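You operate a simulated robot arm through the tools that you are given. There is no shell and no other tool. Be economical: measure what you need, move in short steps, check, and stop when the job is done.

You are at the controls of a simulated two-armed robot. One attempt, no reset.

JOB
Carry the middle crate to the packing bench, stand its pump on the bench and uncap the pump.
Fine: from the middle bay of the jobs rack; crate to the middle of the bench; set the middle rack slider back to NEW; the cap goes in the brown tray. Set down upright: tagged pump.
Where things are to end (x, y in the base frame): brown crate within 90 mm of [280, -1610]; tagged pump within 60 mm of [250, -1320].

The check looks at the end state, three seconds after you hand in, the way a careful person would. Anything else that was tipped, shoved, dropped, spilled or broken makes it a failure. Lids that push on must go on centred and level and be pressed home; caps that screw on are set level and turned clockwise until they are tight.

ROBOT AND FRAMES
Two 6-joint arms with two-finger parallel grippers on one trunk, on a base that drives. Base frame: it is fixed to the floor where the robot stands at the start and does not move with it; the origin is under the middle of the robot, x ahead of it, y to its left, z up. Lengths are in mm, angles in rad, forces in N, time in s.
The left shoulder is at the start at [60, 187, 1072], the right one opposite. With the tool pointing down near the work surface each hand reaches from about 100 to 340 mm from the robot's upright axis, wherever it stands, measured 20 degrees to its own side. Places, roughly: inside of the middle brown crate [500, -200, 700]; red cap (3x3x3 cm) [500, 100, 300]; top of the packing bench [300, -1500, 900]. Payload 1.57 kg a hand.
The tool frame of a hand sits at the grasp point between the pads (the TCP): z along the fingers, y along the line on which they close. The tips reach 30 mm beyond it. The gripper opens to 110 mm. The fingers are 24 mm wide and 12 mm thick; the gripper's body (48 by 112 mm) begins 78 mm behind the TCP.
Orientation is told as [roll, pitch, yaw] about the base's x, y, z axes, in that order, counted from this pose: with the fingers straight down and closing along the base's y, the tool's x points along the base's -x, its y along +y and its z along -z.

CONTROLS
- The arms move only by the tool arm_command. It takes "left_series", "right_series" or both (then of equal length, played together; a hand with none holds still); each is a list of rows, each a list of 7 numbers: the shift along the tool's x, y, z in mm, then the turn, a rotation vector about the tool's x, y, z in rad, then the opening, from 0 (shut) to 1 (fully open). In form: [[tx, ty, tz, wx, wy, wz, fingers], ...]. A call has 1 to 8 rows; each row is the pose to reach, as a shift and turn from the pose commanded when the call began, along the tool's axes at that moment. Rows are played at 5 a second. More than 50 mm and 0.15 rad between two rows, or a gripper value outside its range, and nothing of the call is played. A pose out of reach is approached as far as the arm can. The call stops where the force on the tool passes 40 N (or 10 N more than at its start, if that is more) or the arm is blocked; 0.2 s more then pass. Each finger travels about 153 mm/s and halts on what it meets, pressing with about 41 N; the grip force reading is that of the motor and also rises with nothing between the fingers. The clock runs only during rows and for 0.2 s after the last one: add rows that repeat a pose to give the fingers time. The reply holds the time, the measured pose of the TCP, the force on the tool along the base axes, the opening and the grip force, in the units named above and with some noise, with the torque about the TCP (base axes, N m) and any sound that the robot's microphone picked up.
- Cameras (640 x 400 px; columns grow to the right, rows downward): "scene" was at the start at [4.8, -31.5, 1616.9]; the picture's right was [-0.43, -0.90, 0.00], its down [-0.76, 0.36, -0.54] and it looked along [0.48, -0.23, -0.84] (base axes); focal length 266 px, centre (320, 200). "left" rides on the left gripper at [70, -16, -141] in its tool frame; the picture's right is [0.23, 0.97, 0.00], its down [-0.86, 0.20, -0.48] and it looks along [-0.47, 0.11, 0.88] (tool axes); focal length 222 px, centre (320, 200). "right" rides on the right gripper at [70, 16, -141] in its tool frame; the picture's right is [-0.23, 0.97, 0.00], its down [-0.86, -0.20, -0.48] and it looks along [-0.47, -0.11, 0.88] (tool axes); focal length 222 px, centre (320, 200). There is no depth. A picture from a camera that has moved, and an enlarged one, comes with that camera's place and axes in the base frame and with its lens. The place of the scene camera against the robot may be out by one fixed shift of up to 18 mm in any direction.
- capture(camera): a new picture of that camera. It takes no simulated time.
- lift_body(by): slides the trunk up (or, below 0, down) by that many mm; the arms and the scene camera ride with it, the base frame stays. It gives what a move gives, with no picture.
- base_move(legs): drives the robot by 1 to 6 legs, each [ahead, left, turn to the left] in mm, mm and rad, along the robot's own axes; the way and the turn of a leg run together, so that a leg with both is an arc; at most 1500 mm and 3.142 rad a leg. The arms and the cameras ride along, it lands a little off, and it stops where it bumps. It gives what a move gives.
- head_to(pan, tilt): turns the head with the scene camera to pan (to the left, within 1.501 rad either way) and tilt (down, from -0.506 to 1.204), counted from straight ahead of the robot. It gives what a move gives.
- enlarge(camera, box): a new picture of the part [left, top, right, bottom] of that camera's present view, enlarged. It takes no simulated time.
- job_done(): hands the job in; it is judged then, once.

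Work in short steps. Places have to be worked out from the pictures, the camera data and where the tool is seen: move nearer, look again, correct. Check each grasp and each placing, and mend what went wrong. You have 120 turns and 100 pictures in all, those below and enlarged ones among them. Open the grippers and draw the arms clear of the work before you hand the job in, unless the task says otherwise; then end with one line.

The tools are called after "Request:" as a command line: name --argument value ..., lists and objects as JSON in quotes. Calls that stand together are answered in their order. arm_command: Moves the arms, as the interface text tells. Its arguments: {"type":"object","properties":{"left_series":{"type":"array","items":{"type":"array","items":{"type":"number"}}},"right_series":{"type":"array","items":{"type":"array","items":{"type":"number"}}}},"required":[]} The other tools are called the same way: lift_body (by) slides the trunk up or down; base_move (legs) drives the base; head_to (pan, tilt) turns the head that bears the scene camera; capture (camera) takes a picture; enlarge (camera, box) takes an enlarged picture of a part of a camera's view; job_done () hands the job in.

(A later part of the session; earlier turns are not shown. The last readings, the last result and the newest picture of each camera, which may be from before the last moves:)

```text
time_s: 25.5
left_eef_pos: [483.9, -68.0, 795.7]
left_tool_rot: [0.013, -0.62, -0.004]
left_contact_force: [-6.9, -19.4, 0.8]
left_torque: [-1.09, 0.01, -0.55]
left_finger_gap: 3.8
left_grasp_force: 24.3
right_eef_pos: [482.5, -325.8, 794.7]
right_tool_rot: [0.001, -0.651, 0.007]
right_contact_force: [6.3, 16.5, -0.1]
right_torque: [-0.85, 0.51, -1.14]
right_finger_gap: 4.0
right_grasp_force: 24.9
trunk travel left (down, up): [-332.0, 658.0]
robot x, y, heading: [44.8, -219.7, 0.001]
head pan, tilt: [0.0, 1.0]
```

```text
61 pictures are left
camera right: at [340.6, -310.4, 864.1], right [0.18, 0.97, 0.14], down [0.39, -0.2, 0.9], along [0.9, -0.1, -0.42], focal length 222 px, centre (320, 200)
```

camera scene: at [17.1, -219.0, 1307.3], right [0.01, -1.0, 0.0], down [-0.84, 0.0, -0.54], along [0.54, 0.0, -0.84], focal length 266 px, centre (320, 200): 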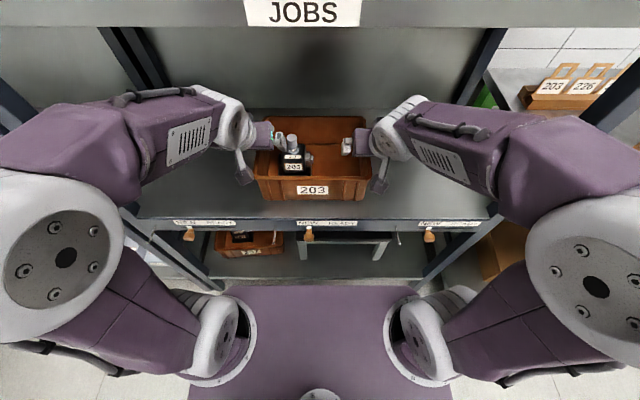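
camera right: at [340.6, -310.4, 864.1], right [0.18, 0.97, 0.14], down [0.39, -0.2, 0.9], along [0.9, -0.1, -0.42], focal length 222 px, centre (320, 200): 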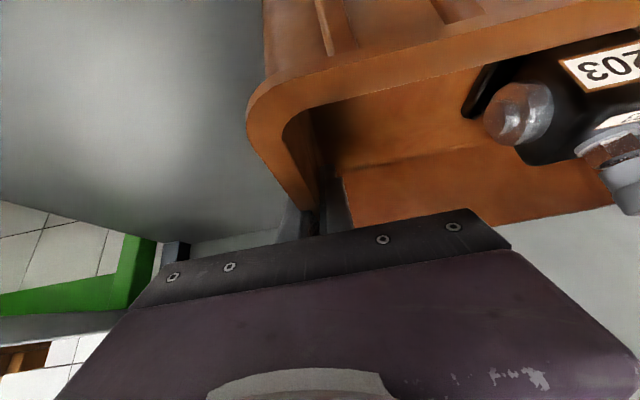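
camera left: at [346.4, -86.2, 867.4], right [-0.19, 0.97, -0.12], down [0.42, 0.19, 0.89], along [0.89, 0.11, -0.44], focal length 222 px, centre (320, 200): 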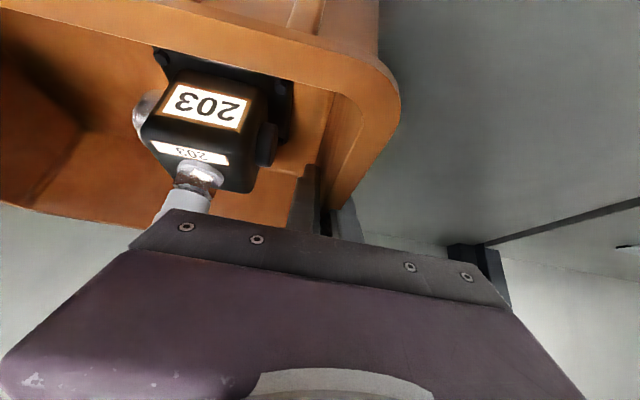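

Both grip the wall (gap ≈4 mm) but pull slightly apart; I relax 2 mm each and then lift the trunk 30 mm.

Request:
arm_command --left_series '[[0, -1, 0, 0, 0, 0, 0], [0, -2, 0, 0, 0, 0, 0], [0, -2, 0, 0, 0, 0, 0]]' --right_series '[[0, 1, 0, 0, 0, 0, 0], [0, 2, 0, 0, 0, 0, 0], [0, 2, 0, 0, 0, 0, 0]]'

Request:
lift_body --by 30

Request:
capture --camera "scene"

```text
time_s: 26.3
left_eef_pos: [484.0, -68.3, 794.2]
left_tool_rot: [0.015, -0.62, -0.008]
left_contact_force: [-1.7, 19.0, 1.4]
left_torque: [-1.26, -0.71, -0.98]
left_finger_gap: 4.1
left_grasp_force: 24.7
right_eef_pos: [481.8, -324.9, 794.2]
right_tool_rot: [-0.006, -0.649, 0.006]
right_contact_force: [2.7, -19.6, 1.1]
right_torque: [0.91, -0.92, 0.43]
right_finger_gap: 3.9
right_grasp_force: 24.6
trunk travel left (down, up): [-332.0, 658.0]
robot x, y, heading: [43.0, -220.2, 0.005]
head pan, tilt: [0.0, 1.0]
```

```text
time_s: 27.0
left_eef_pos: [484.0, -69.5, 824.2]
left_tool_rot: [0.015, -0.615, -0.005]
left_contact_force: [-1.6, 36.3, -6.2]
left_torque: [-1.3, -0.04, -1.11]
left_finger_gap: 4.0
left_grasp_force: 25.0
right_eef_pos: [482.9, -325.1, 822.6]
right_tool_rot: [-0.007, -0.643, 0.006]
right_contact_force: [1.6, -35.9, -7.1]
right_torque: [0.87, -0.03, 0.55]
right_finger_gap: 3.7
right_grasp_force: 25.0
trunk travel left (down, up): [-362.0, 628.0]
robot x, y, heading: [42.7, -218.0, 0.007]
head pan, tilt: [0.0, 1.0]
```

```text
60 pictures are left
camera scene: at [56.1, -218.6, 1279.1], right [0.01, -1.0, 0.0], down [-0.84, 0.0, -0.54], along [0.54, 0.0, -0.84], focal length 266 px, centre (320, 200)
```

scene: 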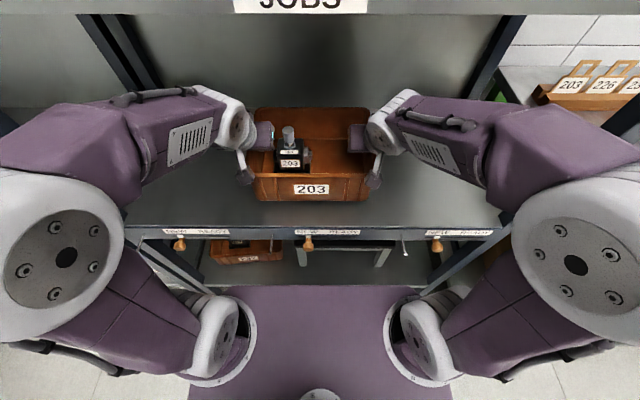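

The crate is up (about 13 N in total). I relax the inward squeeze, then back straight out of the rack.

Request:
arm_command --left_series '[[0, 0.7, 0, 0, 0, 0, 0], [0, 1.4, 0, 0, 0, 0, 0], [0, 1.4, 0, 0, 0, 0, 0]]' --right_series '[[0, -0.7, 0, 0, 0, 0, 0], [0, -1.4, 0, 0, 0, 0, 0], [0, -1.4, 0, 0, 0, 0, 0]]'

Request:
base_move --legs '[[-200, 0, 0], [-300, 0, 0]]'

Request:
capture --camera "scene"

```text
time_s: 27.8
left_eef_pos: [484.9, -69.3, 824.0]
left_tool_rot: [0.011, -0.62, -0.004]
left_contact_force: [-5.9, 16.5, -2.8]
left_torque: [-1.18, 0.11, -0.84]
left_finger_gap: 4.1
left_grasp_force: 25.4
right_eef_pos: [482.9, -326.5, 824.0]
right_tool_rot: [-0.002, -0.647, 0.007]
right_contact_force: [5.6, -16.6, -11.8]
right_torque: [-0.48, -0.15, -0.74]
right_finger_gap: 4.0
right_grasp_force: 24.3
trunk travel left (down, up): [-362.0, 628.0]
robot x, y, heading: [43.6, -218.1, 0.009]
head pan, tilt: [0.0, 1.0]
```

```text
time_s: 31.1
left_eef_pos: [-18.7, -72.9, 824.4]
left_tool_rot: [0.012, -0.62, -0.011]
left_contact_force: [-6.1, -12.6, -1.2]
left_torque: [-1.15, -0.06, -0.58]
left_finger_gap: 4.0
left_grasp_force: 24.2
right_eef_pos: [-20.6, -329.1, 825.7]
right_tool_rot: [-0.003, -0.653, -0.001]
right_contact_force: [5.8, 12.0, -13.2]
right_torque: [-0.83, 0.03, -0.92]
right_finger_gap: 3.8
right_grasp_force: 24.9
trunk travel left (down, up): [-362.0, 628.0]
robot x, y, heading: [-461.0, -218.1, 0.003]
head pan, tilt: [0.0, 1.0]
```

```text
59 pictures are left
camera scene: at [-448.9, -219.9, 1279.2], right [0.0, -1.0, 0.0], down [-0.84, 0.0, -0.54], along [0.54, 0.0, -0.84], focal length 266 px, centre (320, 200)
```

scene: 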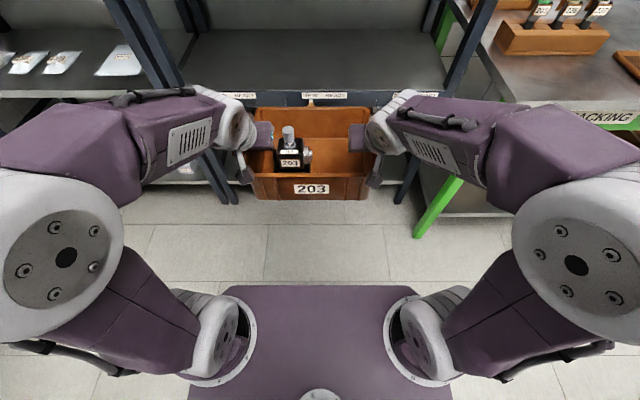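

Crate is out and level. I raise the trunk 215 mm, back a bit more and drive sideways to the bench middle.

Request:
lift_body --by 215

Request:
base_move --legs '[[-60, 0, 0], [0, -700, 0], [0, -712, 0]]'

Request:
capture --camera "scene"

```text
time_s: 33.4
left_eef_pos: [-18.6, -73.0, 1037.3]
left_tool_rot: [0.011, -0.618, -0.009]
left_contact_force: [-5.0, -3.9, -1.3]
left_torque: [-1.15, -0.18, -0.61]
left_finger_gap: 4.0
left_grasp_force: 24.6
right_eef_pos: [-22.6, -328.4, 1039.8]
right_tool_rot: [-0.001, -0.647, 0.0]
right_contact_force: [5.8, 4.2, -11.6]
right_torque: [-0.64, 0.15, -0.9]
right_finger_gap: 4.0
right_grasp_force: 24.2
trunk travel left (down, up): [-577.0, 413.0]
robot x, y, heading: [-459.7, -219.0, -0.001]
head pan, tilt: [0.0, 1.0]
```

```text
time_s: 41.3
left_eef_pos: [-73.4, -1489.9, 1039.3]
left_tool_rot: [0.011, -0.617, 0.006]
left_contact_force: [-6.0, -4.8, -2.1]
left_torque: [-1.14, -0.08, -0.52]
left_finger_gap: 4.1
left_grasp_force: 24.9
right_eef_pos: [-71.9, -1744.6, 1039.0]
right_tool_rot: [-0.001, -0.649, 0.017]
right_contact_force: [4.6, 5.3, -12.1]
right_torque: [-0.62, -0.04, -0.81]
right_finger_gap: 4.1
right_grasp_force: 24.8
trunk travel left (down, up): [-577.0, 413.0]
robot x, y, heading: [-515.4, -1643.2, 0.013]
head pan, tilt: [0.0, 1.0]
```

```text
58 pictures are left
camera scene: at [-499.9, -1644.0, 1494.2], right [0.02, -1.0, 0.0], down [-0.84, -0.01, -0.54], along [0.54, 0.01, -0.84], focal length 266 px, centre (320, 200)
```

scene: 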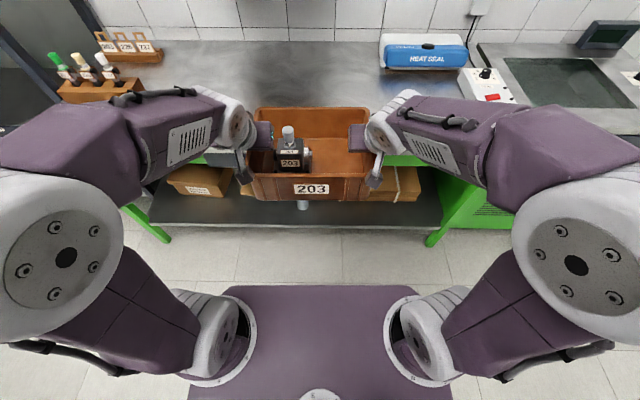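

Crate centre is at about (-72,-1617); bench space in front is clear. I drive 200 mm ahead and check the height against the bench top.

Request:
base_move --legs '[[200, 0, -0.01]]'

Request:
capture --camera "scene"

Request:
capture --camera "left"

```text
time_s: 42.9
left_eef_pos: [127.5, -1490.9, 1037.3]
left_tool_rot: [0.01, -0.618, -0.003]
left_contact_force: [-4.6, -2.5, -2.2]
left_torque: [-1.09, 0.07, -0.53]
left_finger_gap: 3.9
left_grasp_force: 24.7
right_eef_pos: [126.3, -1746.8, 1038.2]
right_tool_rot: [-0.002, -0.648, 0.007]
right_contact_force: [5.1, 3.4, -11.5]
right_torque: [-0.47, -0.08, -0.76]
right_finger_gap: 3.7
right_grasp_force: 24.7
trunk travel left (down, up): [-577.0, 413.0]
robot x, y, heading: [-310.5, -1640.4, 0.006]
head pan, tilt: [0.0, 1.0]
```

```text
57 pictures are left
camera scene: at [-300.6, -1641.8, 1494.2], right [0.01, -1.0, 0.0], down [-0.84, -0.01, -0.54], along [0.54, 0.0, -0.84], focal length 266 px, centre (320, 200)
```

scene: 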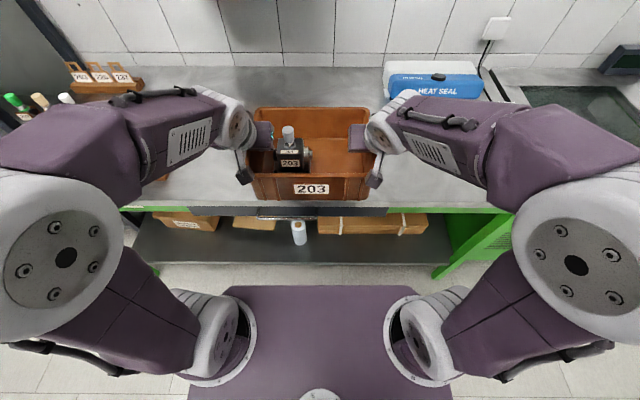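

```text
56 pictures are left
camera left: at [-9.4, -1508.9, 1111.4], right [-0.19, 0.97, -0.12], down [0.42, 0.19, 0.89], along [0.89, 0.11, -0.44], focal length 222 px, centre (320, 200)
```

left: 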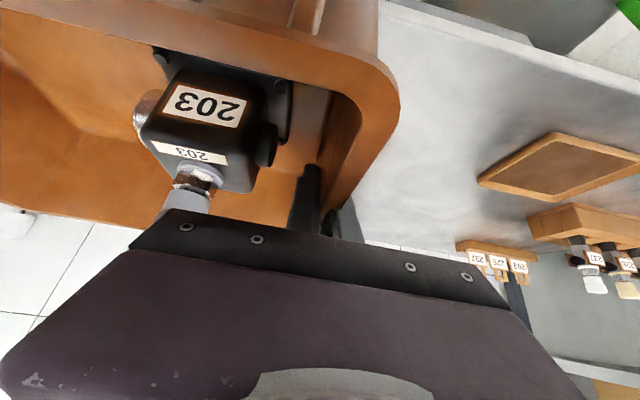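

Crate clears the bench edge. I drive the remaining 150 mm.

Request:
base_move --legs '[[152, 0, 0]]'

Request:
capture --camera "scene"

```text
time_s: 44.3
left_eef_pos: [275.8, -1488.5, 1037.7]
left_tool_rot: [0.01, -0.617, -0.001]
left_contact_force: [-4.9, -2.2, -2.6]
left_torque: [-1.11, 0.14, -0.51]
left_finger_gap: 4.3
left_grasp_force: 24.3
right_eef_pos: [276.6, -1746.2, 1039.2]
right_tool_rot: [-0.004, -0.647, 0.008]
right_contact_force: [4.2, 2.4, -10.3]
right_torque: [-0.32, -0.14, -0.66]
right_finger_gap: 4.1
right_grasp_force: 24.5
trunk travel left (down, up): [-577.0, 413.0]
robot x, y, heading: [-164.5, -1642.8, 0.006]
head pan, tilt: [0.0, 1.0]
```

```text
55 pictures are left
camera scene: at [-152.1, -1640.7, 1494.2], right [0.01, -1.0, 0.0], down [-0.84, -0.01, -0.54], along [0.54, 0.0, -0.84], focal length 266 px, centre (320, 200)
```

scene: 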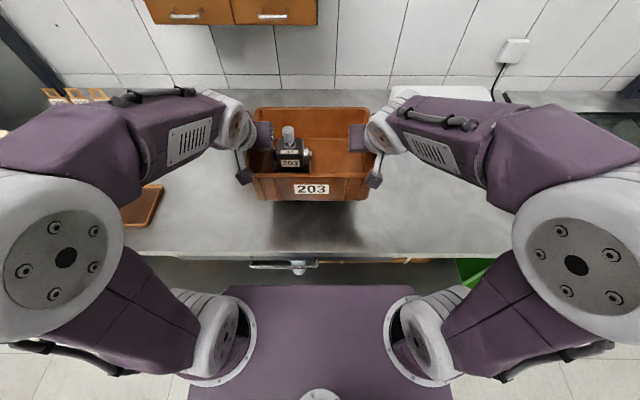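

Crate is over (276,-1617). I lower 30 mm first and read the forces.

Request:
lift_body --by -30

Request:
lift_body --by -7

```text
time_s: 45.0
left_eef_pos: [274.5, -1490.3, 1007.7]
left_tool_rot: [0.01, -0.618, -0.002]
left_contact_force: [-3.5, -0.6, -5.1]
left_torque: [-1.08, 0.19, -0.54]
left_finger_gap: 4.2
left_grasp_force: 25.2
right_eef_pos: [274.9, -1746.7, 1010.0]
right_tool_rot: [-0.002, -0.645, 0.008]
right_contact_force: [2.5, 1.9, -9.3]
right_torque: [-0.13, -0.25, -0.44]
right_finger_gap: 3.9
right_grasp_force: 24.9
trunk travel left (down, up): [-547.0, 443.0]
robot x, y, heading: [-166.1, -1640.7, 0.007]
head pan, tilt: [0.0, 1.0]
```

```text
time_s: 45.6
left_eef_pos: [276.1, -1490.8, 1000.5]
left_tool_rot: [0.01, -0.616, -0.001]
left_contact_force: [-4.6, -2.4, -4.3]
left_torque: [-1.08, 0.11, -0.49]
left_finger_gap: 3.9
left_grasp_force: 24.7
right_eef_pos: [275.8, -1746.0, 1001.1]
right_tool_rot: [0.0, -0.646, 0.008]
right_contact_force: [3.8, 1.8, -9.8]
right_torque: [-0.17, -0.19, -0.49]
right_finger_gap: 3.9
right_grasp_force: 24.6
trunk travel left (down, up): [-540.0, 450.0]
robot x, y, heading: [-163.6, -1641.1, 0.007]
head pan, tilt: [0.0, 1.0]
```

No contact yet; smaller steps down.

Request:
lift_body --by -4

Request:
lift_body --by -3

Request:
capture --camera "scene"

```text
time_s: 46.1
left_eef_pos: [276.5, -1489.8, 997.4]
left_tool_rot: [0.012, -0.618, -0.003]
left_contact_force: [-4.2, -2.3, -4.0]
left_torque: [-1.08, -0.03, -0.51]
left_finger_gap: 3.9
left_grasp_force: 24.8
right_eef_pos: [275.2, -1744.8, 996.9]
right_tool_rot: [-0.001, -0.646, 0.009]
right_contact_force: [3.6, 1.0, -10.4]
right_torque: [-0.18, -0.03, -0.49]
right_finger_gap: 3.7
right_grasp_force: 25.1
trunk travel left (down, up): [-536.0, 454.0]
robot x, y, heading: [-163.9, -1636.1, 0.009]
head pan, tilt: [0.0, 1.0]
```

```text
time_s: 46.7
left_eef_pos: [276.5, -1490.1, 995.0]
left_tool_rot: [0.01, -0.617, 0.0]
left_contact_force: [-3.8, -1.6, -3.4]
left_torque: [-1.09, -0.07, -0.52]
left_finger_gap: 4.1
left_grasp_force: 24.4
right_eef_pos: [275.7, -1746.3, 994.0]
right_tool_rot: [-0.001, -0.644, 0.01]
right_contact_force: [4.6, 2.1, -10.2]
right_torque: [-0.2, 0.02, -0.52]
right_finger_gap: 4.1
right_grasp_force: 25.2
trunk travel left (down, up): [-533.0, 457.0]
robot x, y, heading: [-162.1, -1639.1, 0.004]
head pan, tilt: [0.0, 1.0]
```

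```text
54 pictures are left
camera scene: at [-151.5, -1640.7, 1450.2], right [0.01, -1.0, 0.0], down [-0.84, -0.01, -0.54], along [0.54, 0.0, -0.84], focal length 266 px, centre (320, 200)
```

scene: 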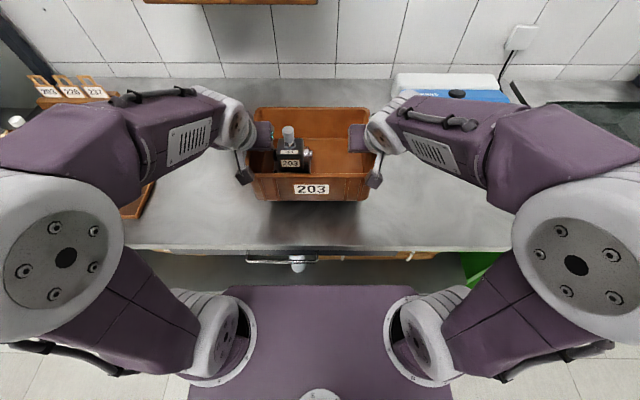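

Still hanging; continue in small steps.

Request:
lift_body --by -4

Request:
lift_body --by -4

Request:
lift_body --by -4

```text
time_s: 47.2
left_eef_pos: [277.1, -1491.1, 990.1]
left_tool_rot: [0.011, -0.619, -0.001]
left_contact_force: [-4.4, -0.8, -3.2]
left_torque: [-1.08, -0.15, -0.51]
left_finger_gap: 4.0
left_grasp_force: 24.9
right_eef_pos: [275.2, -1745.7, 991.0]
right_tool_rot: [-0.001, -0.646, 0.008]
right_contact_force: [3.7, 1.3, -10.9]
right_torque: [-0.19, 0.06, -0.5]
right_finger_gap: 3.9
right_grasp_force: 24.7
trunk travel left (down, up): [-529.0, 461.0]
robot x, y, heading: [-167.4, -1637.4, 0.006]
head pan, tilt: [0.0, 1.0]
```

```text
time_s: 47.7
left_eef_pos: [276.6, -1490.0, 987.0]
left_tool_rot: [0.011, -0.618, -0.001]
left_contact_force: [-3.5, -1.6, -4.6]
left_torque: [-1.11, -0.13, -0.53]
left_finger_gap: 4.0
left_grasp_force: 24.8
right_eef_pos: [275.2, -1746.3, 986.3]
right_tool_rot: [-0.001, -0.648, 0.009]
right_contact_force: [3.4, 2.7, -9.9]
right_torque: [-0.17, 0.05, -0.49]
right_finger_gap: 3.8
right_grasp_force: 24.9
trunk travel left (down, up): [-525.0, 465.0]
robot x, y, heading: [-166.8, -1639.8, 0.008]
head pan, tilt: [0.0, 1.0]
```

```text
time_s: 48.2
left_eef_pos: [277.1, -1489.8, 981.2]
left_tool_rot: [0.01, -0.617, -0.003]
left_contact_force: [-4.3, -0.5, -4.1]
left_torque: [-1.07, -0.13, -0.49]
left_finger_gap: 4.0
left_grasp_force: 25.0
right_eef_pos: [275.4, -1745.1, 981.6]
right_tool_rot: [-0.002, -0.645, 0.008]
right_contact_force: [3.4, 1.4, -9.7]
right_torque: [-0.21, 0.06, -0.49]
right_finger_gap: 3.9
right_grasp_force: 24.3
trunk travel left (down, up): [-521.0, 469.0]
robot x, y, heading: [-161.6, -1637.8, 0.008]
head pan, tilt: [0.0, 1.0]
```

Not down yet; I look closely at the gap.

Request:
enlarge --camera "scene" --box '[220, 90, 410, 270]'

Request:
capture --camera "left"

```text
2.22 times, centred on (315, 180) of scene
camera zoom: at [-151.5, -1640.7, 1438.2], right [0.01, -1.0, 0.0], down [-0.84, -0.01, -0.54], along [0.54, 0.0, -0.84], focal length 591 px, centre (331, 244)
```

zoom: 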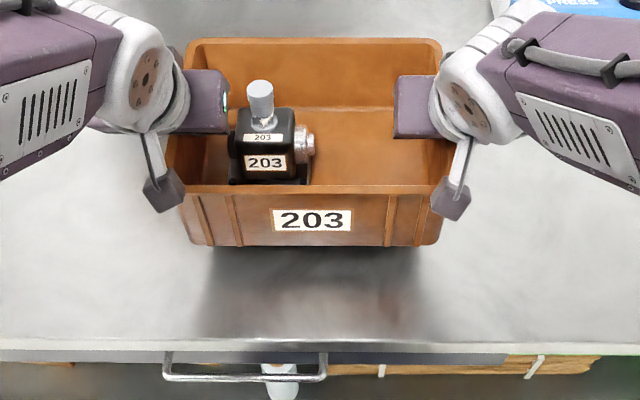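

```text
52 pictures are left
camera left: at [139.4, -1507.3, 1055.4], right [-0.19, 0.97, -0.12], down [0.42, 0.19, 0.89], along [0.89, 0.12, -0.44], focal length 222 px, centre (320, 200)
```

left: 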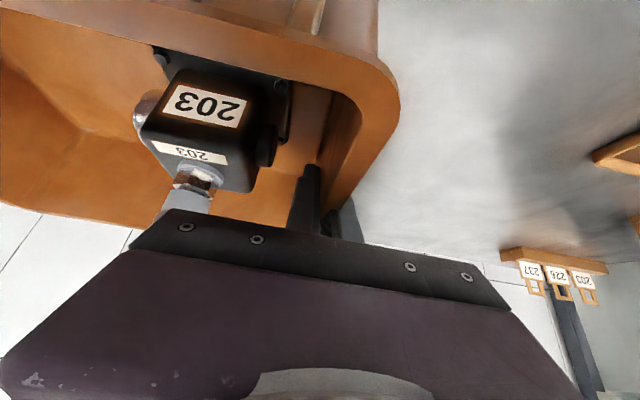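

A gap seems to remain. Continue lowering in 6 mm steps.

Request:
lift_body --by -6

Request:
lift_body --by -6

Request:
lift_body --by -6

```text
time_s: 48.8
left_eef_pos: [276.0, -1489.8, 975.6]
left_tool_rot: [0.012, -0.619, -0.001]
left_contact_force: [-4.1, -1.4, -4.3]
left_torque: [-1.05, -0.12, -0.52]
left_finger_gap: 4.0
left_grasp_force: 25.1
right_eef_pos: [276.3, -1745.0, 976.6]
right_tool_rot: [-0.002, -0.646, 0.008]
right_contact_force: [3.2, 2.1, -9.9]
right_torque: [-0.21, 0.07, -0.5]
right_finger_gap: 3.7
right_grasp_force: 25.0
trunk travel left (down, up): [-515.0, 475.0]
robot x, y, heading: [-165.2, -1638.0, 0.009]
head pan, tilt: [0.0, 1.0]
```

```text
time_s: 49.4
left_eef_pos: [276.2, -1489.8, 969.5]
left_tool_rot: [0.011, -0.618, -0.002]
left_contact_force: [-4.0, -2.2, -4.0]
left_torque: [-1.08, -0.06, -0.53]
left_finger_gap: 4.1
left_grasp_force: 24.5
right_eef_pos: [275.6, -1746.5, 971.1]
right_tool_rot: [-0.002, -0.643, 0.009]
right_contact_force: [3.8, 2.4, -10.0]
right_torque: [-0.17, 0.02, -0.49]
right_finger_gap: 3.6
right_grasp_force: 24.3
trunk travel left (down, up): [-509.0, 481.0]
robot x, y, heading: [-164.2, -1640.8, 0.008]
head pan, tilt: [0.0, 1.0]
```

```text
time_s: 49.9
left_eef_pos: [276.2, -1489.4, 963.8]
left_tool_rot: [0.011, -0.617, 0.0]
left_contact_force: [-3.5, -1.5, -3.0]
left_torque: [-1.04, -0.09, -0.51]
left_finger_gap: 4.0
left_grasp_force: 25.1
right_eef_pos: [274.9, -1745.4, 964.0]
right_tool_rot: [-0.002, -0.646, 0.008]
right_contact_force: [3.0, 0.8, -9.7]
right_torque: [-0.22, 0.01, -0.48]
right_finger_gap: 4.0
right_grasp_force: 24.9
trunk travel left (down, up): [-503.0, 487.0]
robot x, y, heading: [-163.9, -1641.0, 0.013]
head pan, tilt: [0.0, 1.0]
```

Request:
enlarge --camera "scene" --box '[220, 90, 410, 270]'

Request:
lift_body --by -6

Request:
lift_body --by -6

Request:
enlarge --camera "scene" --box '[220, 90, 410, 270]'

```text
2.22 times, centred on (315, 180) of scene
camera zoom: at [-151.6, -1640.7, 1420.1], right [0.01, -1.0, 0.0], down [-0.84, -0.01, -0.54], along [0.54, 0.0, -0.84], focal length 591 px, centre (331, 244)
```

zoom: 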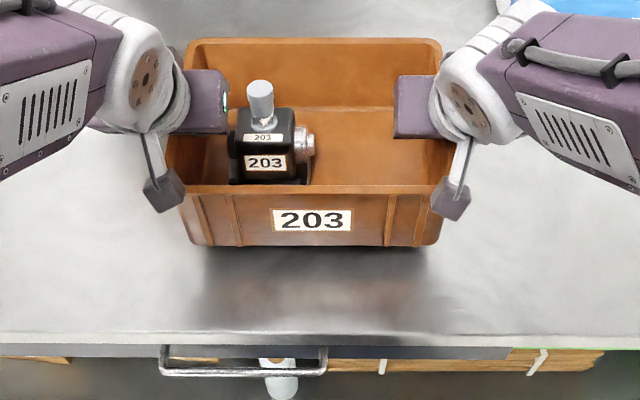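

```text
time_s: 50.5
left_eef_pos: [276.5, -1488.5, 958.6]
left_tool_rot: [0.01, -0.617, -0.002]
left_contact_force: [-4.2, -1.4, -3.4]
left_torque: [-1.05, -0.02, -0.49]
left_finger_gap: 3.8
left_grasp_force: 24.1
right_eef_pos: [276.4, -1746.2, 958.7]
right_tool_rot: [-0.002, -0.647, 0.01]
right_contact_force: [3.3, 2.3, -9.3]
right_torque: [-0.16, -0.02, -0.44]
right_finger_gap: 3.8
right_grasp_force: 24.3
trunk travel left (down, up): [-497.0, 493.0]
robot x, y, heading: [-167.1, -1639.9, 0.006]
head pan, tilt: [0.0, 1.0]
```

```text
time_s: 51.0
left_eef_pos: [276.2, -1490.9, 952.8]
left_tool_rot: [0.01, -0.618, -0.002]
left_contact_force: [-3.9, -1.4, -3.5]
left_torque: [-1.08, -0.04, -0.46]
left_finger_gap: 4.0
left_grasp_force: 24.9
right_eef_pos: [277.0, -1746.0, 952.0]
right_tool_rot: [-0.002, -0.647, 0.01]
right_contact_force: [3.0, 2.0, -9.2]
right_torque: [-0.15, -0.04, -0.43]
right_finger_gap: 4.0
right_grasp_force: 24.9
trunk travel left (down, up): [-491.0, 499.0]
robot x, y, heading: [-166.1, -1640.3, 0.005]
head pan, tilt: [0.0, 1.0]
```

```text
2.22 times, centred on (315, 180) of scene
camera zoom: at [-151.7, -1640.7, 1408.1], right [0.01, -1.0, 0.0], down [-0.84, -0.01, -0.54], along [0.54, 0.0, -0.84], focal length 591 px, centre (331, 244)
```

zoom: 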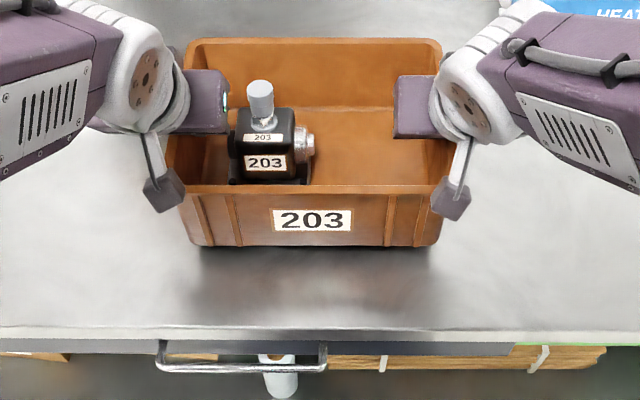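

Shadow is closing in. Continue.

Request:
lift_body --by -6

Request:
lift_body --by -6

Request:
lift_body --by -5

```text
time_s: 51.5
left_eef_pos: [275.7, -1489.4, 946.7]
left_tool_rot: [0.01, -0.617, -0.003]
left_contact_force: [-3.9, -1.5, -4.1]
left_torque: [-1.07, -0.07, -0.5]
left_finger_gap: 4.1
left_grasp_force: 25.2
right_eef_pos: [275.2, -1745.8, 946.3]
right_tool_rot: [-0.003, -0.646, 0.009]
right_contact_force: [3.5, 2.0, -10.4]
right_torque: [-0.18, -0.02, -0.44]
right_finger_gap: 4.0
right_grasp_force: 24.8
trunk travel left (down, up): [-485.0, 505.0]
robot x, y, heading: [-163.8, -1639.6, 0.012]
head pan, tilt: [0.0, 1.0]
```

```text
time_s: 52.1
left_eef_pos: [276.3, -1490.2, 940.9]
left_tool_rot: [0.009, -0.619, -0.003]
left_contact_force: [-3.4, -1.3, -3.5]
left_torque: [-1.08, -0.01, -0.49]
left_finger_gap: 4.0
left_grasp_force: 24.7
right_eef_pos: [275.6, -1745.9, 939.9]
right_tool_rot: [-0.002, -0.645, 0.011]
right_contact_force: [3.7, 1.3, -9.7]
right_torque: [-0.13, 0.01, -0.48]
right_finger_gap: 4.2
right_grasp_force: 24.6
trunk travel left (down, up): [-479.0, 511.0]
robot x, y, heading: [-165.7, -1640.5, 0.012]
head pan, tilt: [0.0, 1.0]
```

```text
time_s: 52.6
left_eef_pos: [276.6, -1490.0, 935.2]
left_tool_rot: [0.011, -0.617, -0.002]
left_contact_force: [-4.0, -0.9, -2.6]
left_torque: [-1.03, 0.0, -0.51]
left_finger_gap: 3.9
left_grasp_force: 25.1
right_eef_pos: [275.4, -1746.9, 936.2]
right_tool_rot: [-0.001, -0.646, 0.007]
right_contact_force: [3.7, 2.0, -8.7]
right_torque: [-0.15, -0.02, -0.44]
right_finger_gap: 4.0
right_grasp_force: 25.6
trunk travel left (down, up): [-474.0, 516.0]
robot x, y, heading: [-167.7, -1642.5, 0.004]
head pan, tilt: [0.0, 1.0]
```

Request:
enlarge --camera "scene" --box '[220, 160, 410, 270]'

Request:
capture --camera "right"

```text
3.37 times, centred on (315, 215) of scene
camera zoom: at [-151.7, -1640.7, 1391.2], right [0.01, -1.0, 0.0], down [-0.84, -0.01, -0.54], along [0.54, 0.0, -0.84], focal length 896 px, centre (337, 150)
```

zoom: 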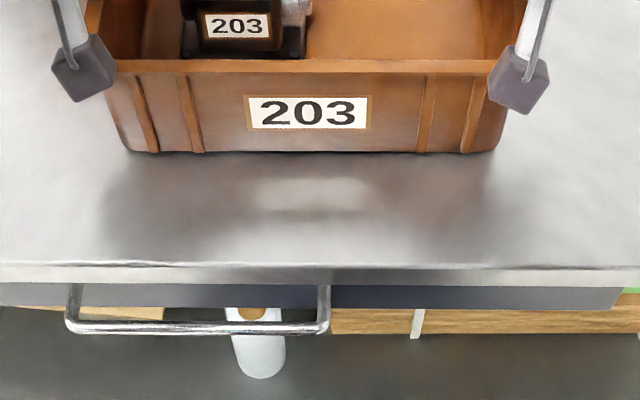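

```text
48 pictures are left
camera right: at [134.5, -1731.3, 1005.6], right [0.17, 0.98, 0.14], down [0.4, -0.2, 0.9], along [0.9, -0.1, -0.42], focal length 222 px, centre (320, 200)
```

right: 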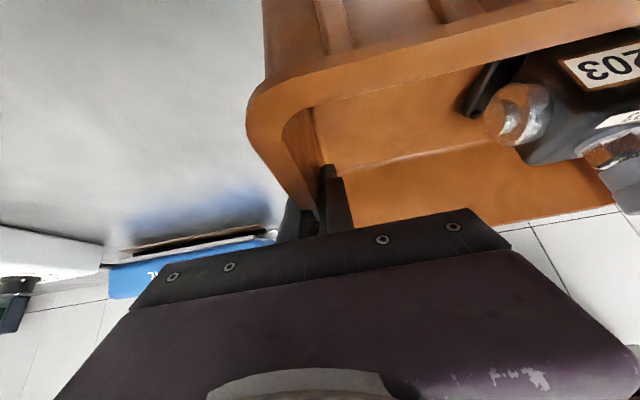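

The label's reflection shows the gap is now only a couple of mm. Final small steps.

Request:
lift_body --by -2

Request:
lift_body --by -2

Request:
lift_body --by -2

```text
time_s: 53.2
left_eef_pos: [276.1, -1490.0, 934.5]
left_tool_rot: [0.01, -0.621, -0.001]
left_contact_force: [-2.8, 0.4, 6.4]
left_torque: [-1.07, 0.81, -0.51]
left_finger_gap: 4.1
left_grasp_force: 25.1
right_eef_pos: [276.1, -1746.6, 934.5]
right_tool_rot: [0.001, -0.65, 0.007]
right_contact_force: [6.7, -1.4, -1.8]
right_torque: [-0.27, 0.71, -0.55]
right_finger_gap: 3.8
right_grasp_force: 24.9
trunk travel left (down, up): [-472.0, 518.0]
robot x, y, heading: [-164.4, -1640.3, 0.007]
head pan, tilt: [0.0, 1.0]
```

```text
time_s: 53.7
left_eef_pos: [276.2, -1489.7, 934.5]
left_tool_rot: [0.011, -0.626, -0.002]
left_contact_force: [1.6, 7.0, 17.8]
left_torque: [-1.06, 0.25, -0.49]
left_finger_gap: 3.9
left_grasp_force: 24.9
right_eef_pos: [275.3, -1745.9, 934.5]
right_tool_rot: [0.001, -0.654, 0.009]
right_contact_force: [11.4, -7.5, 15.4]
right_torque: [-0.5, 0.51, -0.73]
right_finger_gap: 3.8
right_grasp_force: 24.9
trunk travel left (down, up): [-470.0, 520.0]
robot x, y, heading: [-166.2, -1638.6, 0.009]
head pan, tilt: [0.0, 1.0]
```

```text
time_s: 54.2
left_eef_pos: [275.6, -1489.9, 931.8]
left_tool_rot: [0.01, -0.626, 0.0]
left_contact_force: [7.2, 10.1, 21.8]
left_torque: [-1.44, 0.06, -0.66]
left_finger_gap: 4.1
left_grasp_force: 24.6
right_eef_pos: [274.0, -1746.4, 931.7]
right_tool_rot: [0.0, -0.65, 0.009]
right_contact_force: [7.1, -9.8, 22.7]
right_torque: [-0.17, -0.1, -0.77]
right_finger_gap: 4.0
right_grasp_force: 24.7
trunk travel left (down, up): [-468.0, 522.0]
robot x, y, heading: [-167.0, -1639.9, 0.009]
head pan, tilt: [0.0, 1.0]
```

The crate has landed. I raise 3 mm to relieve pressure and open the fingers (only partly), then lift the hands clear.

Request:
lift_body --by 3

Request:
arm_command --left_series '[[0, 0, 0, 0, 0, 0, 0.2], [0, 0, 0, 0, 0, 0, 0.38], [0, 0, 0, 0, 0, 0, 0.38]]' --right_series '[[0, 0, 0, 0, 0, 0, 0.2], [0, 0, 0, 0, 0, 0, 0.45], [0, 0, 0, 0, 0, 0, 0.45]]'

Request:
lift_body --by 90

Request:
capture --camera "scene"

Request:
capture --camera "left"

```text
time_s: 54.7
left_eef_pos: [274.4, -1490.0, 930.5]
left_tool_rot: [0.01, -0.616, -0.003]
left_contact_force: [7.5, 5.0, 4.6]
left_torque: [-1.13, -0.24, -0.32]
left_finger_gap: 4.1
left_grasp_force: 25.3
right_eef_pos: [273.3, -1745.1, 932.6]
right_tool_rot: [-0.001, -0.644, 0.011]
right_contact_force: [-0.5, -4.6, 5.0]
right_torque: [0.68, -0.38, 0.46]
right_finger_gap: 4.0
right_grasp_force: 25.3
trunk travel left (down, up): [-471.0, 519.0]
robot x, y, heading: [-165.9, -1637.8, 0.01]
head pan, tilt: [0.0, 1.0]
```

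```text
time_s: 55.5
left_eef_pos: [275.2, -1490.4, 933.1]
left_tool_rot: [0.01, -0.619, -0.002]
left_contact_force: [0.1, 0.2, 0.5]
left_torque: [-0.02, 0.0, 0.0]
left_finger_gap: 42.0
left_grasp_force: 0.0
right_eef_pos: [274.4, -1746.1, 933.7]
right_tool_rot: [-0.003, -0.648, 0.01]
right_contact_force: [0.3, 0.2, 0.8]
right_torque: [-0.01, -0.04, -0.02]
right_finger_gap: 49.6
right_grasp_force: 0.1
trunk travel left (down, up): [-471.0, 519.0]
robot x, y, heading: [-164.9, -1636.9, 0.01]
head pan, tilt: [0.0, 1.0]
```

```text
time_s: 56.8
left_eef_pos: [275.8, -1489.3, 1024.0]
left_tool_rot: [0.011, -0.62, -0.002]
left_contact_force: [-0.7, 0.2, -0.7]
left_torque: [-0.02, 0.01, -0.01]
left_finger_gap: 41.6
left_grasp_force: 0.0
right_eef_pos: [275.4, -1747.1, 1023.9]
right_tool_rot: [-0.002, -0.649, 0.009]
right_contact_force: [0.2, -0.8, 0.5]
right_torque: [0.01, 0.01, 0.02]
right_finger_gap: 49.4
right_grasp_force: 0.0
trunk travel left (down, up): [-561.0, 429.0]
robot x, y, heading: [-165.3, -1642.0, 0.011]
head pan, tilt: [0.0, 1.0]
```

```text
47 pictures are left
camera scene: at [-153.0, -1640.9, 1478.2], right [0.01, -1.0, 0.0], down [-0.84, -0.01, -0.54], along [0.54, 0.0, -0.84], focal length 266 px, centre (320, 200)
```

scene: 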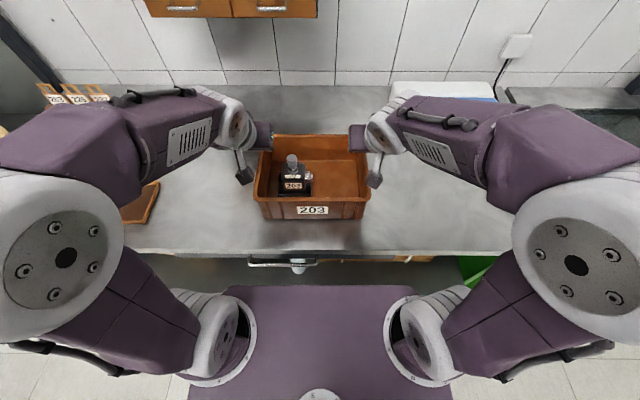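

```text
46 pictures are left
camera left: at [138.4, -1507.5, 1095.8], right [-0.19, 0.97, -0.12], down [0.42, 0.19, 0.89], along [0.89, 0.12, -0.44], focal length 222 px, centre (320, 200)
```

left: 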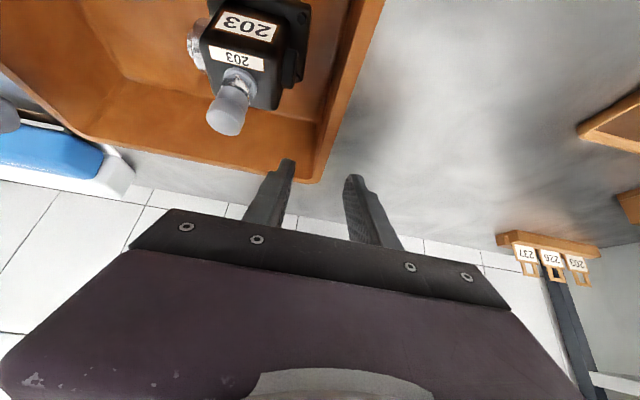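

Crate stands well on the bench. Now close views of the pump to plan the grasp.

Request:
enlarge --camera "left" --box '[170, 0, 330, 150]'

Request:
enlarge --camera "scene" --box '[250, 130, 380, 225]'

Request:
enlarge --camera "right" --box '[340, 0, 640, 180]'

```text
2.67 times, centred on (250, 75) of left
camera zoom: at [138.4, -1507.5, 1095.8], right [-0.19, 0.97, -0.12], down [0.42, 0.19, 0.89], along [0.89, 0.12, -0.44], focal length 592 px, centre (507, 533)
```

zoom: 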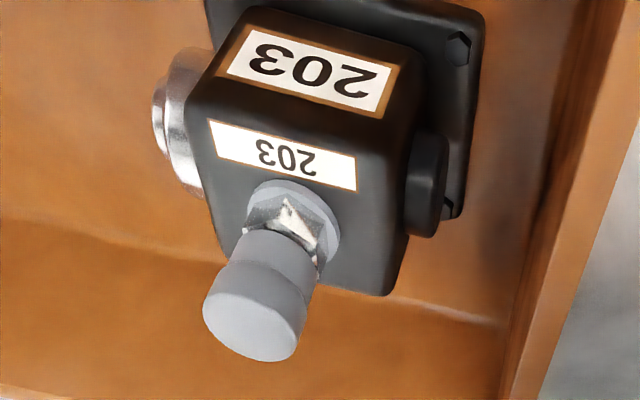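

```text
4.21 times, centred on (315, 178) of scene
camera zoom: at [-153.0, -1640.9, 1478.2], right [0.01, -1.0, 0.0], down [-0.84, -0.01, -0.54], along [0.54, 0.0, -0.84], focal length 1120 px, centre (341, 295)
```

zoom: 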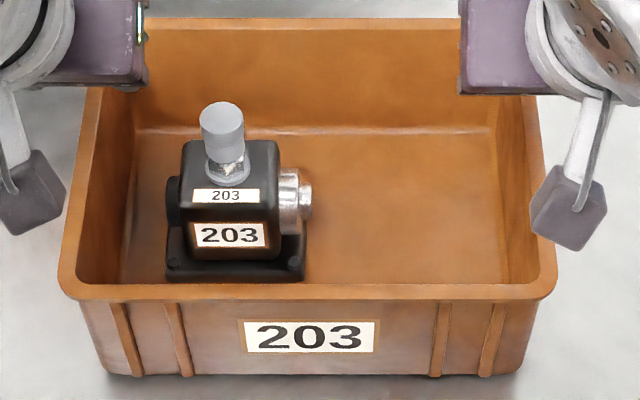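

```text
2.13 times, centred on (490, 90) of right
camera zoom: at [133.6, -1731.5, 1092.9], right [0.17, 0.98, 0.14], down [0.39, -0.2, 0.9], along [0.9, -0.1, -0.42], focal length 474 px, centre (-43, 435)
```

zoom: 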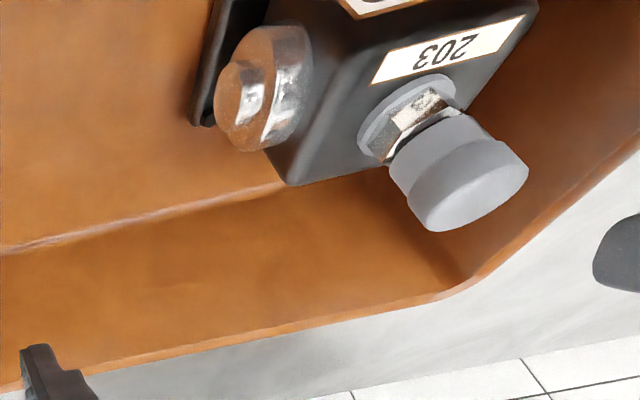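

The pump body's flat front/back faces suit a grip closing along x. I test the left hand's wrist freedom: first bring the left hand back, up and vertical.

Request:
arm_command --left_series '[[9, 8, -21, 0, 0.12, 0, 0.6], [18, 16, -42, 0, 0.25, 0, 0.8], [27, 24, -63, 0, 0.37, 0, 1], [36, 32, -84, 0, 0.5, 0, 1], [46, 40, -107, 0, 0.62, 0, 1], [46, 40, -107, 0, 0.62, 0, 1]]'

Request:
arm_command --left_series '[[0, 0, 0, 0, 0, 0.15, 1], [0, 0, 0, 0, 0, 0.3, 1], [0, 0, 0, 0, 0, 0.45, 1], [0, 0, 0, 0, 0, 0.6, 1], [0, 0, 0, 0, 0, 0.75, 1], [0, 0, 0, 0, 0, 0.9, 1], [0, 0, 0, 0, 0, 1.05, 1], [0, 0, 0, 0, 0, 1.2, 1]]'

Request:
capture --camera "scene"

```text
time_s: 58.2
left_eef_pos: [177.0, -1449.4, 1083.8]
left_tool_rot: [0.007, 0.002, 0.004]
left_contact_force: [0.1, 0.5, -0.4]
left_torque: [0.01, 0.02, 0.01]
left_finger_gap: 110.0
left_grasp_force: 0.0
right_eef_pos: [274.4, -1746.4, 1023.8]
right_tool_rot: [0.0, -0.647, 0.01]
right_contact_force: [-0.7, 0.3, -0.1]
right_torque: [0.01, 0.01, -0.01]
right_finger_gap: 49.5
right_grasp_force: 0.0
trunk travel left (down, up): [-561.0, 429.0]
robot x, y, heading: [-168.4, -1641.1, 0.014]
head pan, tilt: [0.0, 1.0]
```

```text
time_s: 60.0
left_eef_pos: [175.6, -1451.3, 1083.9]
left_tool_rot: [0.002, 0.008, -1.199]
left_contact_force: [0.2, -0.8, -0.4]
left_torque: [-0.02, -0.01, -0.04]
left_finger_gap: 109.7
left_grasp_force: 0.0
right_eef_pos: [274.6, -1745.5, 1023.9]
right_tool_rot: [-0.002, -0.646, 0.009]
right_contact_force: [-0.6, 0.4, 0.6]
right_torque: [0.0, 0.04, -0.01]
right_finger_gap: 49.3
right_grasp_force: 0.1
trunk travel left (down, up): [-561.0, 429.0]
robot x, y, heading: [-160.3, -1638.9, 0.01]
head pan, tilt: [0.0, 1.0]
```

```text
42 pictures are left
camera scene: at [-153.2, -1640.9, 1478.2], right [0.01, -1.0, 0.0], down [-0.84, -0.01, -0.54], along [0.54, 0.0, -0.84], focal length 266 px, centre (320, 200)
```

scene: 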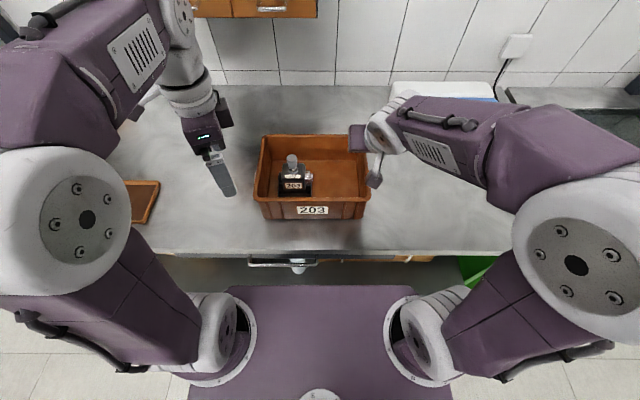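

Yaw works. I finish the yaw to -90° and then tilt 0.5 rad while moving over the pump at height to test reach.

Request:
arm_command --left_series '[[0, 0, 0, 0, 0, 0.13, 1], [0, 0, 0, 0, 0, 0.26, 1], [0, 0, 0, 0, 0, 0.375, 1], [0, 0, 0, 0, 0, 0.375, 1]]'

Request:
arm_command --left_series '[[-24, 20, 0, 0, -0.12, 0, 1], [-48, 40, 0, 0, -0.24, 0, 1], [-72, 60, 0, 0, -0.36, 0, 1], [-96, 80, 0, 0, -0.45, 0, 1], [-117, 94, 0, 0, -0.5, 0, 1], [-117, 94, 0, 0, -0.5, 0, 1]]'

Request:
capture --camera "left"

Request:
capture --camera "scene"

```text
time_s: 61.0
left_eef_pos: [175.1, -1450.0, 1083.9]
left_tool_rot: [0.001, 0.011, -1.571]
left_contact_force: [-1.3, 0.2, 0.7]
left_torque: [0.0, 0.02, -0.01]
left_finger_gap: 110.2
left_grasp_force: 0.0
right_eef_pos: [275.9, -1746.8, 1023.8]
right_tool_rot: [-0.001, -0.647, 0.008]
right_contact_force: [0.5, 0.3, -0.9]
right_torque: [-0.02, 0.03, -0.04]
right_finger_gap: 49.6
right_grasp_force: 0.0
trunk travel left (down, up): [-561.0, 429.0]
robot x, y, heading: [-165.9, -1640.4, 0.009]
head pan, tilt: [0.0, 1.0]
```

```text
time_s: 62.4
left_eef_pos: [268.0, -1568.8, 1083.2]
left_tool_rot: [0.0, -0.493, -1.572]
left_contact_force: [0.1, -0.5, 0.5]
left_torque: [-0.03, 0.01, 0.02]
left_finger_gap: 110.2
left_grasp_force: 0.0
right_eef_pos: [275.0, -1745.2, 1022.4]
right_tool_rot: [-0.002, -0.647, 0.008]
right_contact_force: [-0.2, 0.0, 0.2]
right_torque: [0.0, 0.0, -0.01]
right_finger_gap: 49.8
right_grasp_force: 0.0
trunk travel left (down, up): [-561.0, 429.0]
robot x, y, heading: [-164.5, -1642.6, 0.005]
head pan, tilt: [0.0, 1.0]
```

```text
41 pictures are left
camera left: at [254.0, -1440.4, 1172.6], right [0.97, 0.2, -0.11], down [0.2, -0.53, 0.83], along [0.11, -0.83, -0.55], focal length 222 px, centre (320, 200)
```

left: 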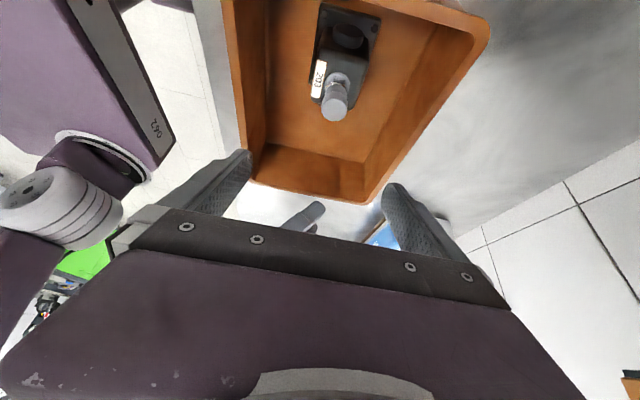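

```text
40 pictures are left
camera scene: at [-153.5, -1640.6, 1478.2], right [0.01, -1.0, 0.0], down [-0.84, -0.01, -0.54], along [0.54, 0.0, -0.84], focal length 266 px, centre (320, 200)
```

scene: 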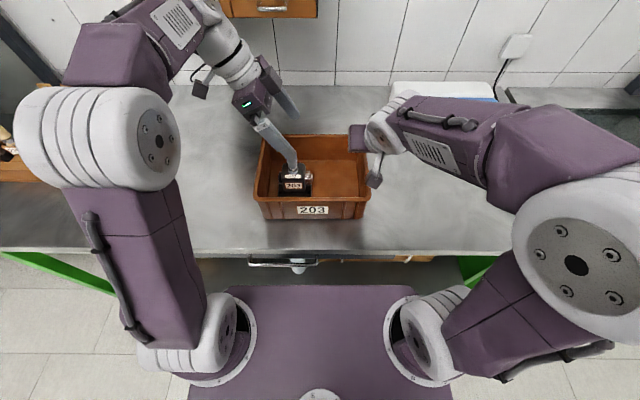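

Reach is fine. Pump body centre is near (273,-1564). I shift so the palm clears the cap and descend 110 mm.

Request:
arm_command --left_series '[[12, 5, -7, 0, 0, 0, 1], [31, 5, 28, 0, 0, 0, 1], [48, 5, 59, 0, 0, 0, 1], [64, 5, 90, 0, 0, 0, 1], [64, 5, 90, 0, 0, 0, 1]]'

Request:
capture --camera "left"

Request:
enlarge --camera "scene" --box '[220, 60, 390, 230]'

```text
time_s: 63.6
left_eef_pos: [272.5, -1555.2, 974.2]
left_tool_rot: [0.0, -0.493, -1.57]
left_contact_force: [0.5, -0.7, -0.3]
left_torque: [-0.03, 0.0, 0.04]
left_finger_gap: 110.4
left_grasp_force: 0.0
right_eef_pos: [274.4, -1745.3, 1022.1]
right_tool_rot: [-0.002, -0.647, 0.008]
right_contact_force: [0.7, 0.6, -0.1]
right_torque: [-0.03, 0.02, 0.03]
right_finger_gap: 49.5
right_grasp_force: 0.0
trunk travel left (down, up): [-561.0, 429.0]
robot x, y, heading: [-166.8, -1640.6, 0.01]
head pan, tilt: [0.0, 1.0]
```

```text
39 pictures are left
camera left: at [258.5, -1426.9, 1064.0], right [0.97, 0.2, -0.11], down [0.2, -0.53, 0.83], along [0.11, -0.83, -0.55], focal length 222 px, centre (320, 200)
```

left: 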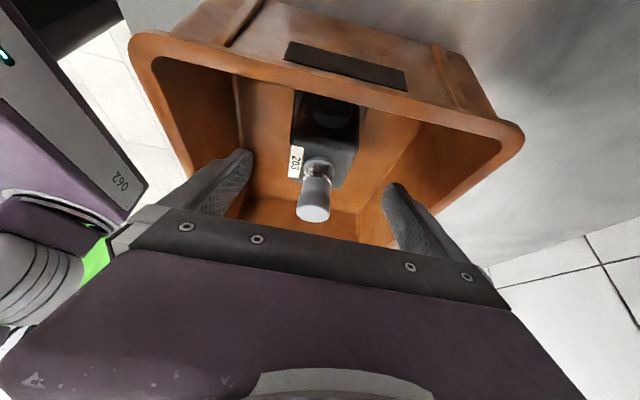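

```text
2.35 times, centred on (305, 145) of scene
camera zoom: at [-153.6, -1641.1, 1478.2], right [0.01, -1.0, 0.0], down [-0.84, -0.01, -0.54], along [0.54, 0.0, -0.84], focal length 626 px, centre (355, 329)
```

zoom: 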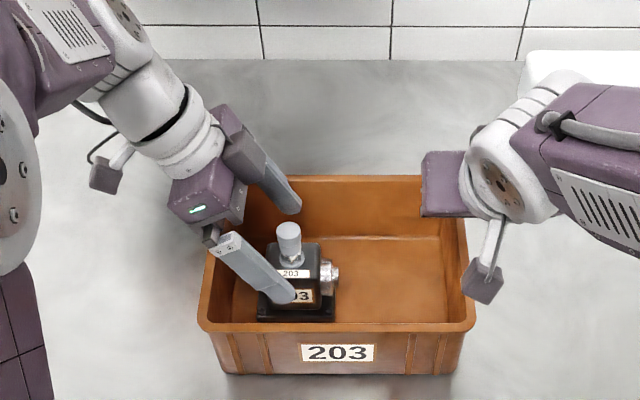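

Centred. I descend the remaining 66 mm in two steps.

Request:
arm_command --left_series '[[16, 0, 29, 0, 0, 0, 1], [31, 0, 58, 0, 0, 0, 1], [31, 0, 58, 0, 0, 0, 1]]'

Request:
capture --camera "left"

Request:
enlarge --camera "scene" --box '[240, 110, 350, 220]'

```text
time_s: 64.4
left_eef_pos: [274.1, -1554.6, 906.1]
left_tool_rot: [-0.001, -0.491, -1.571]
left_contact_force: [-0.8, 0.2, -0.9]
left_torque: [0.02, -0.04, 0.0]
left_finger_gap: 109.9
left_grasp_force: 0.2
right_eef_pos: [274.1, -1745.7, 1022.7]
right_tool_rot: [-0.003, -0.647, 0.008]
right_contact_force: [0.8, 0.3, 0.6]
right_torque: [0.04, -0.03, 0.01]
right_finger_gap: 49.3
right_grasp_force: 0.0
trunk travel left (down, up): [-561.0, 429.0]
robot x, y, heading: [-164.7, -1642.0, 0.011]
head pan, tilt: [0.0, 1.0]
```

```text
37 pictures are left
camera left: at [259.0, -1427.4, 997.3], right [0.97, 0.2, -0.11], down [0.2, -0.53, 0.83], along [0.11, -0.83, -0.55], focal length 222 px, centre (320, 200)
```

left: 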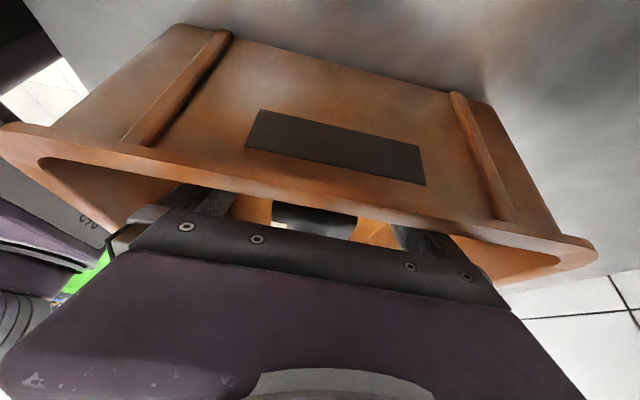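

```text
3.64 times, centred on (295, 165) of scene
camera zoom: at [-153.6, -1640.9, 1478.2], right [0.01, -1.0, 0.0], down [-0.84, -0.01, -0.54], along [0.54, 0.0, -0.84], focal length 967 px, centre (411, 327)
```

zoom: 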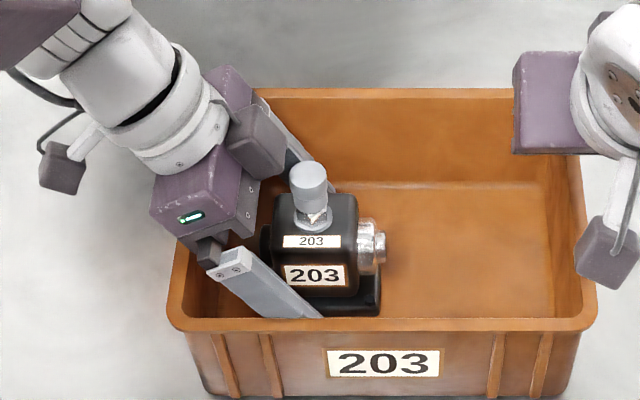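

The hand sits right, clear of cap and rim. I close on the body.

Request:
arm_command --left_series '[[0, 0, 0, 0, 0, 0, 0.7], [0, 0, 0, 0, 0, 0, 0.4], [0, 0, 0, 0, 0, 0, 0.2], [0, 0, 0, 0, 0, 0, 0.1], [0, 0, 0, 0, 0, 0, 0.1]]'

Request:
enlarge --camera "scene" --box '[240, 110, 350, 220]'

```text
time_s: 65.6
left_eef_pos: [273.4, -1555.7, 907.6]
left_tool_rot: [0.0, -0.493, -1.57]
left_contact_force: [-1.6, -0.4, -0.2]
left_torque: [-0.1, 0.24, -0.05]
left_finger_gap: 69.6
left_grasp_force: 40.7
right_eef_pos: [275.5, -1744.7, 1022.4]
right_tool_rot: [-0.003, -0.648, 0.01]
right_contact_force: [0.4, -0.4, 0.3]
right_torque: [0.02, 0.0, -0.01]
right_finger_gap: 49.3
right_grasp_force: 0.0
trunk travel left (down, up): [-561.0, 429.0]
robot x, y, heading: [-162.7, -1637.7, 0.008]
head pan, tilt: [0.0, 1.0]
```

```text
3.64 times, centred on (295, 165) of scene
camera zoom: at [-152.9, -1640.8, 1478.2], right [0.01, -1.0, 0.0], down [-0.84, -0.01, -0.54], along [0.54, 0.0, -0.84], focal length 967 px, centre (411, 327)
```

zoom: 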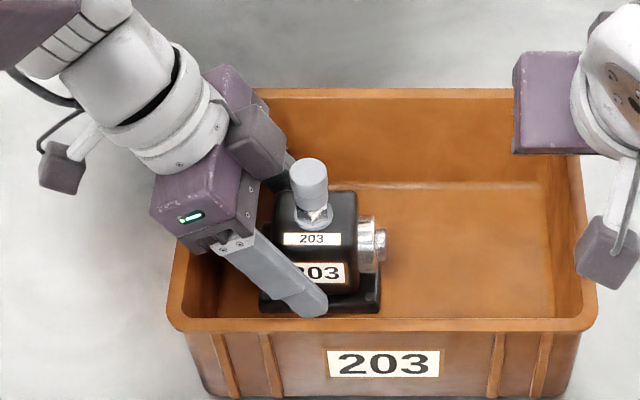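

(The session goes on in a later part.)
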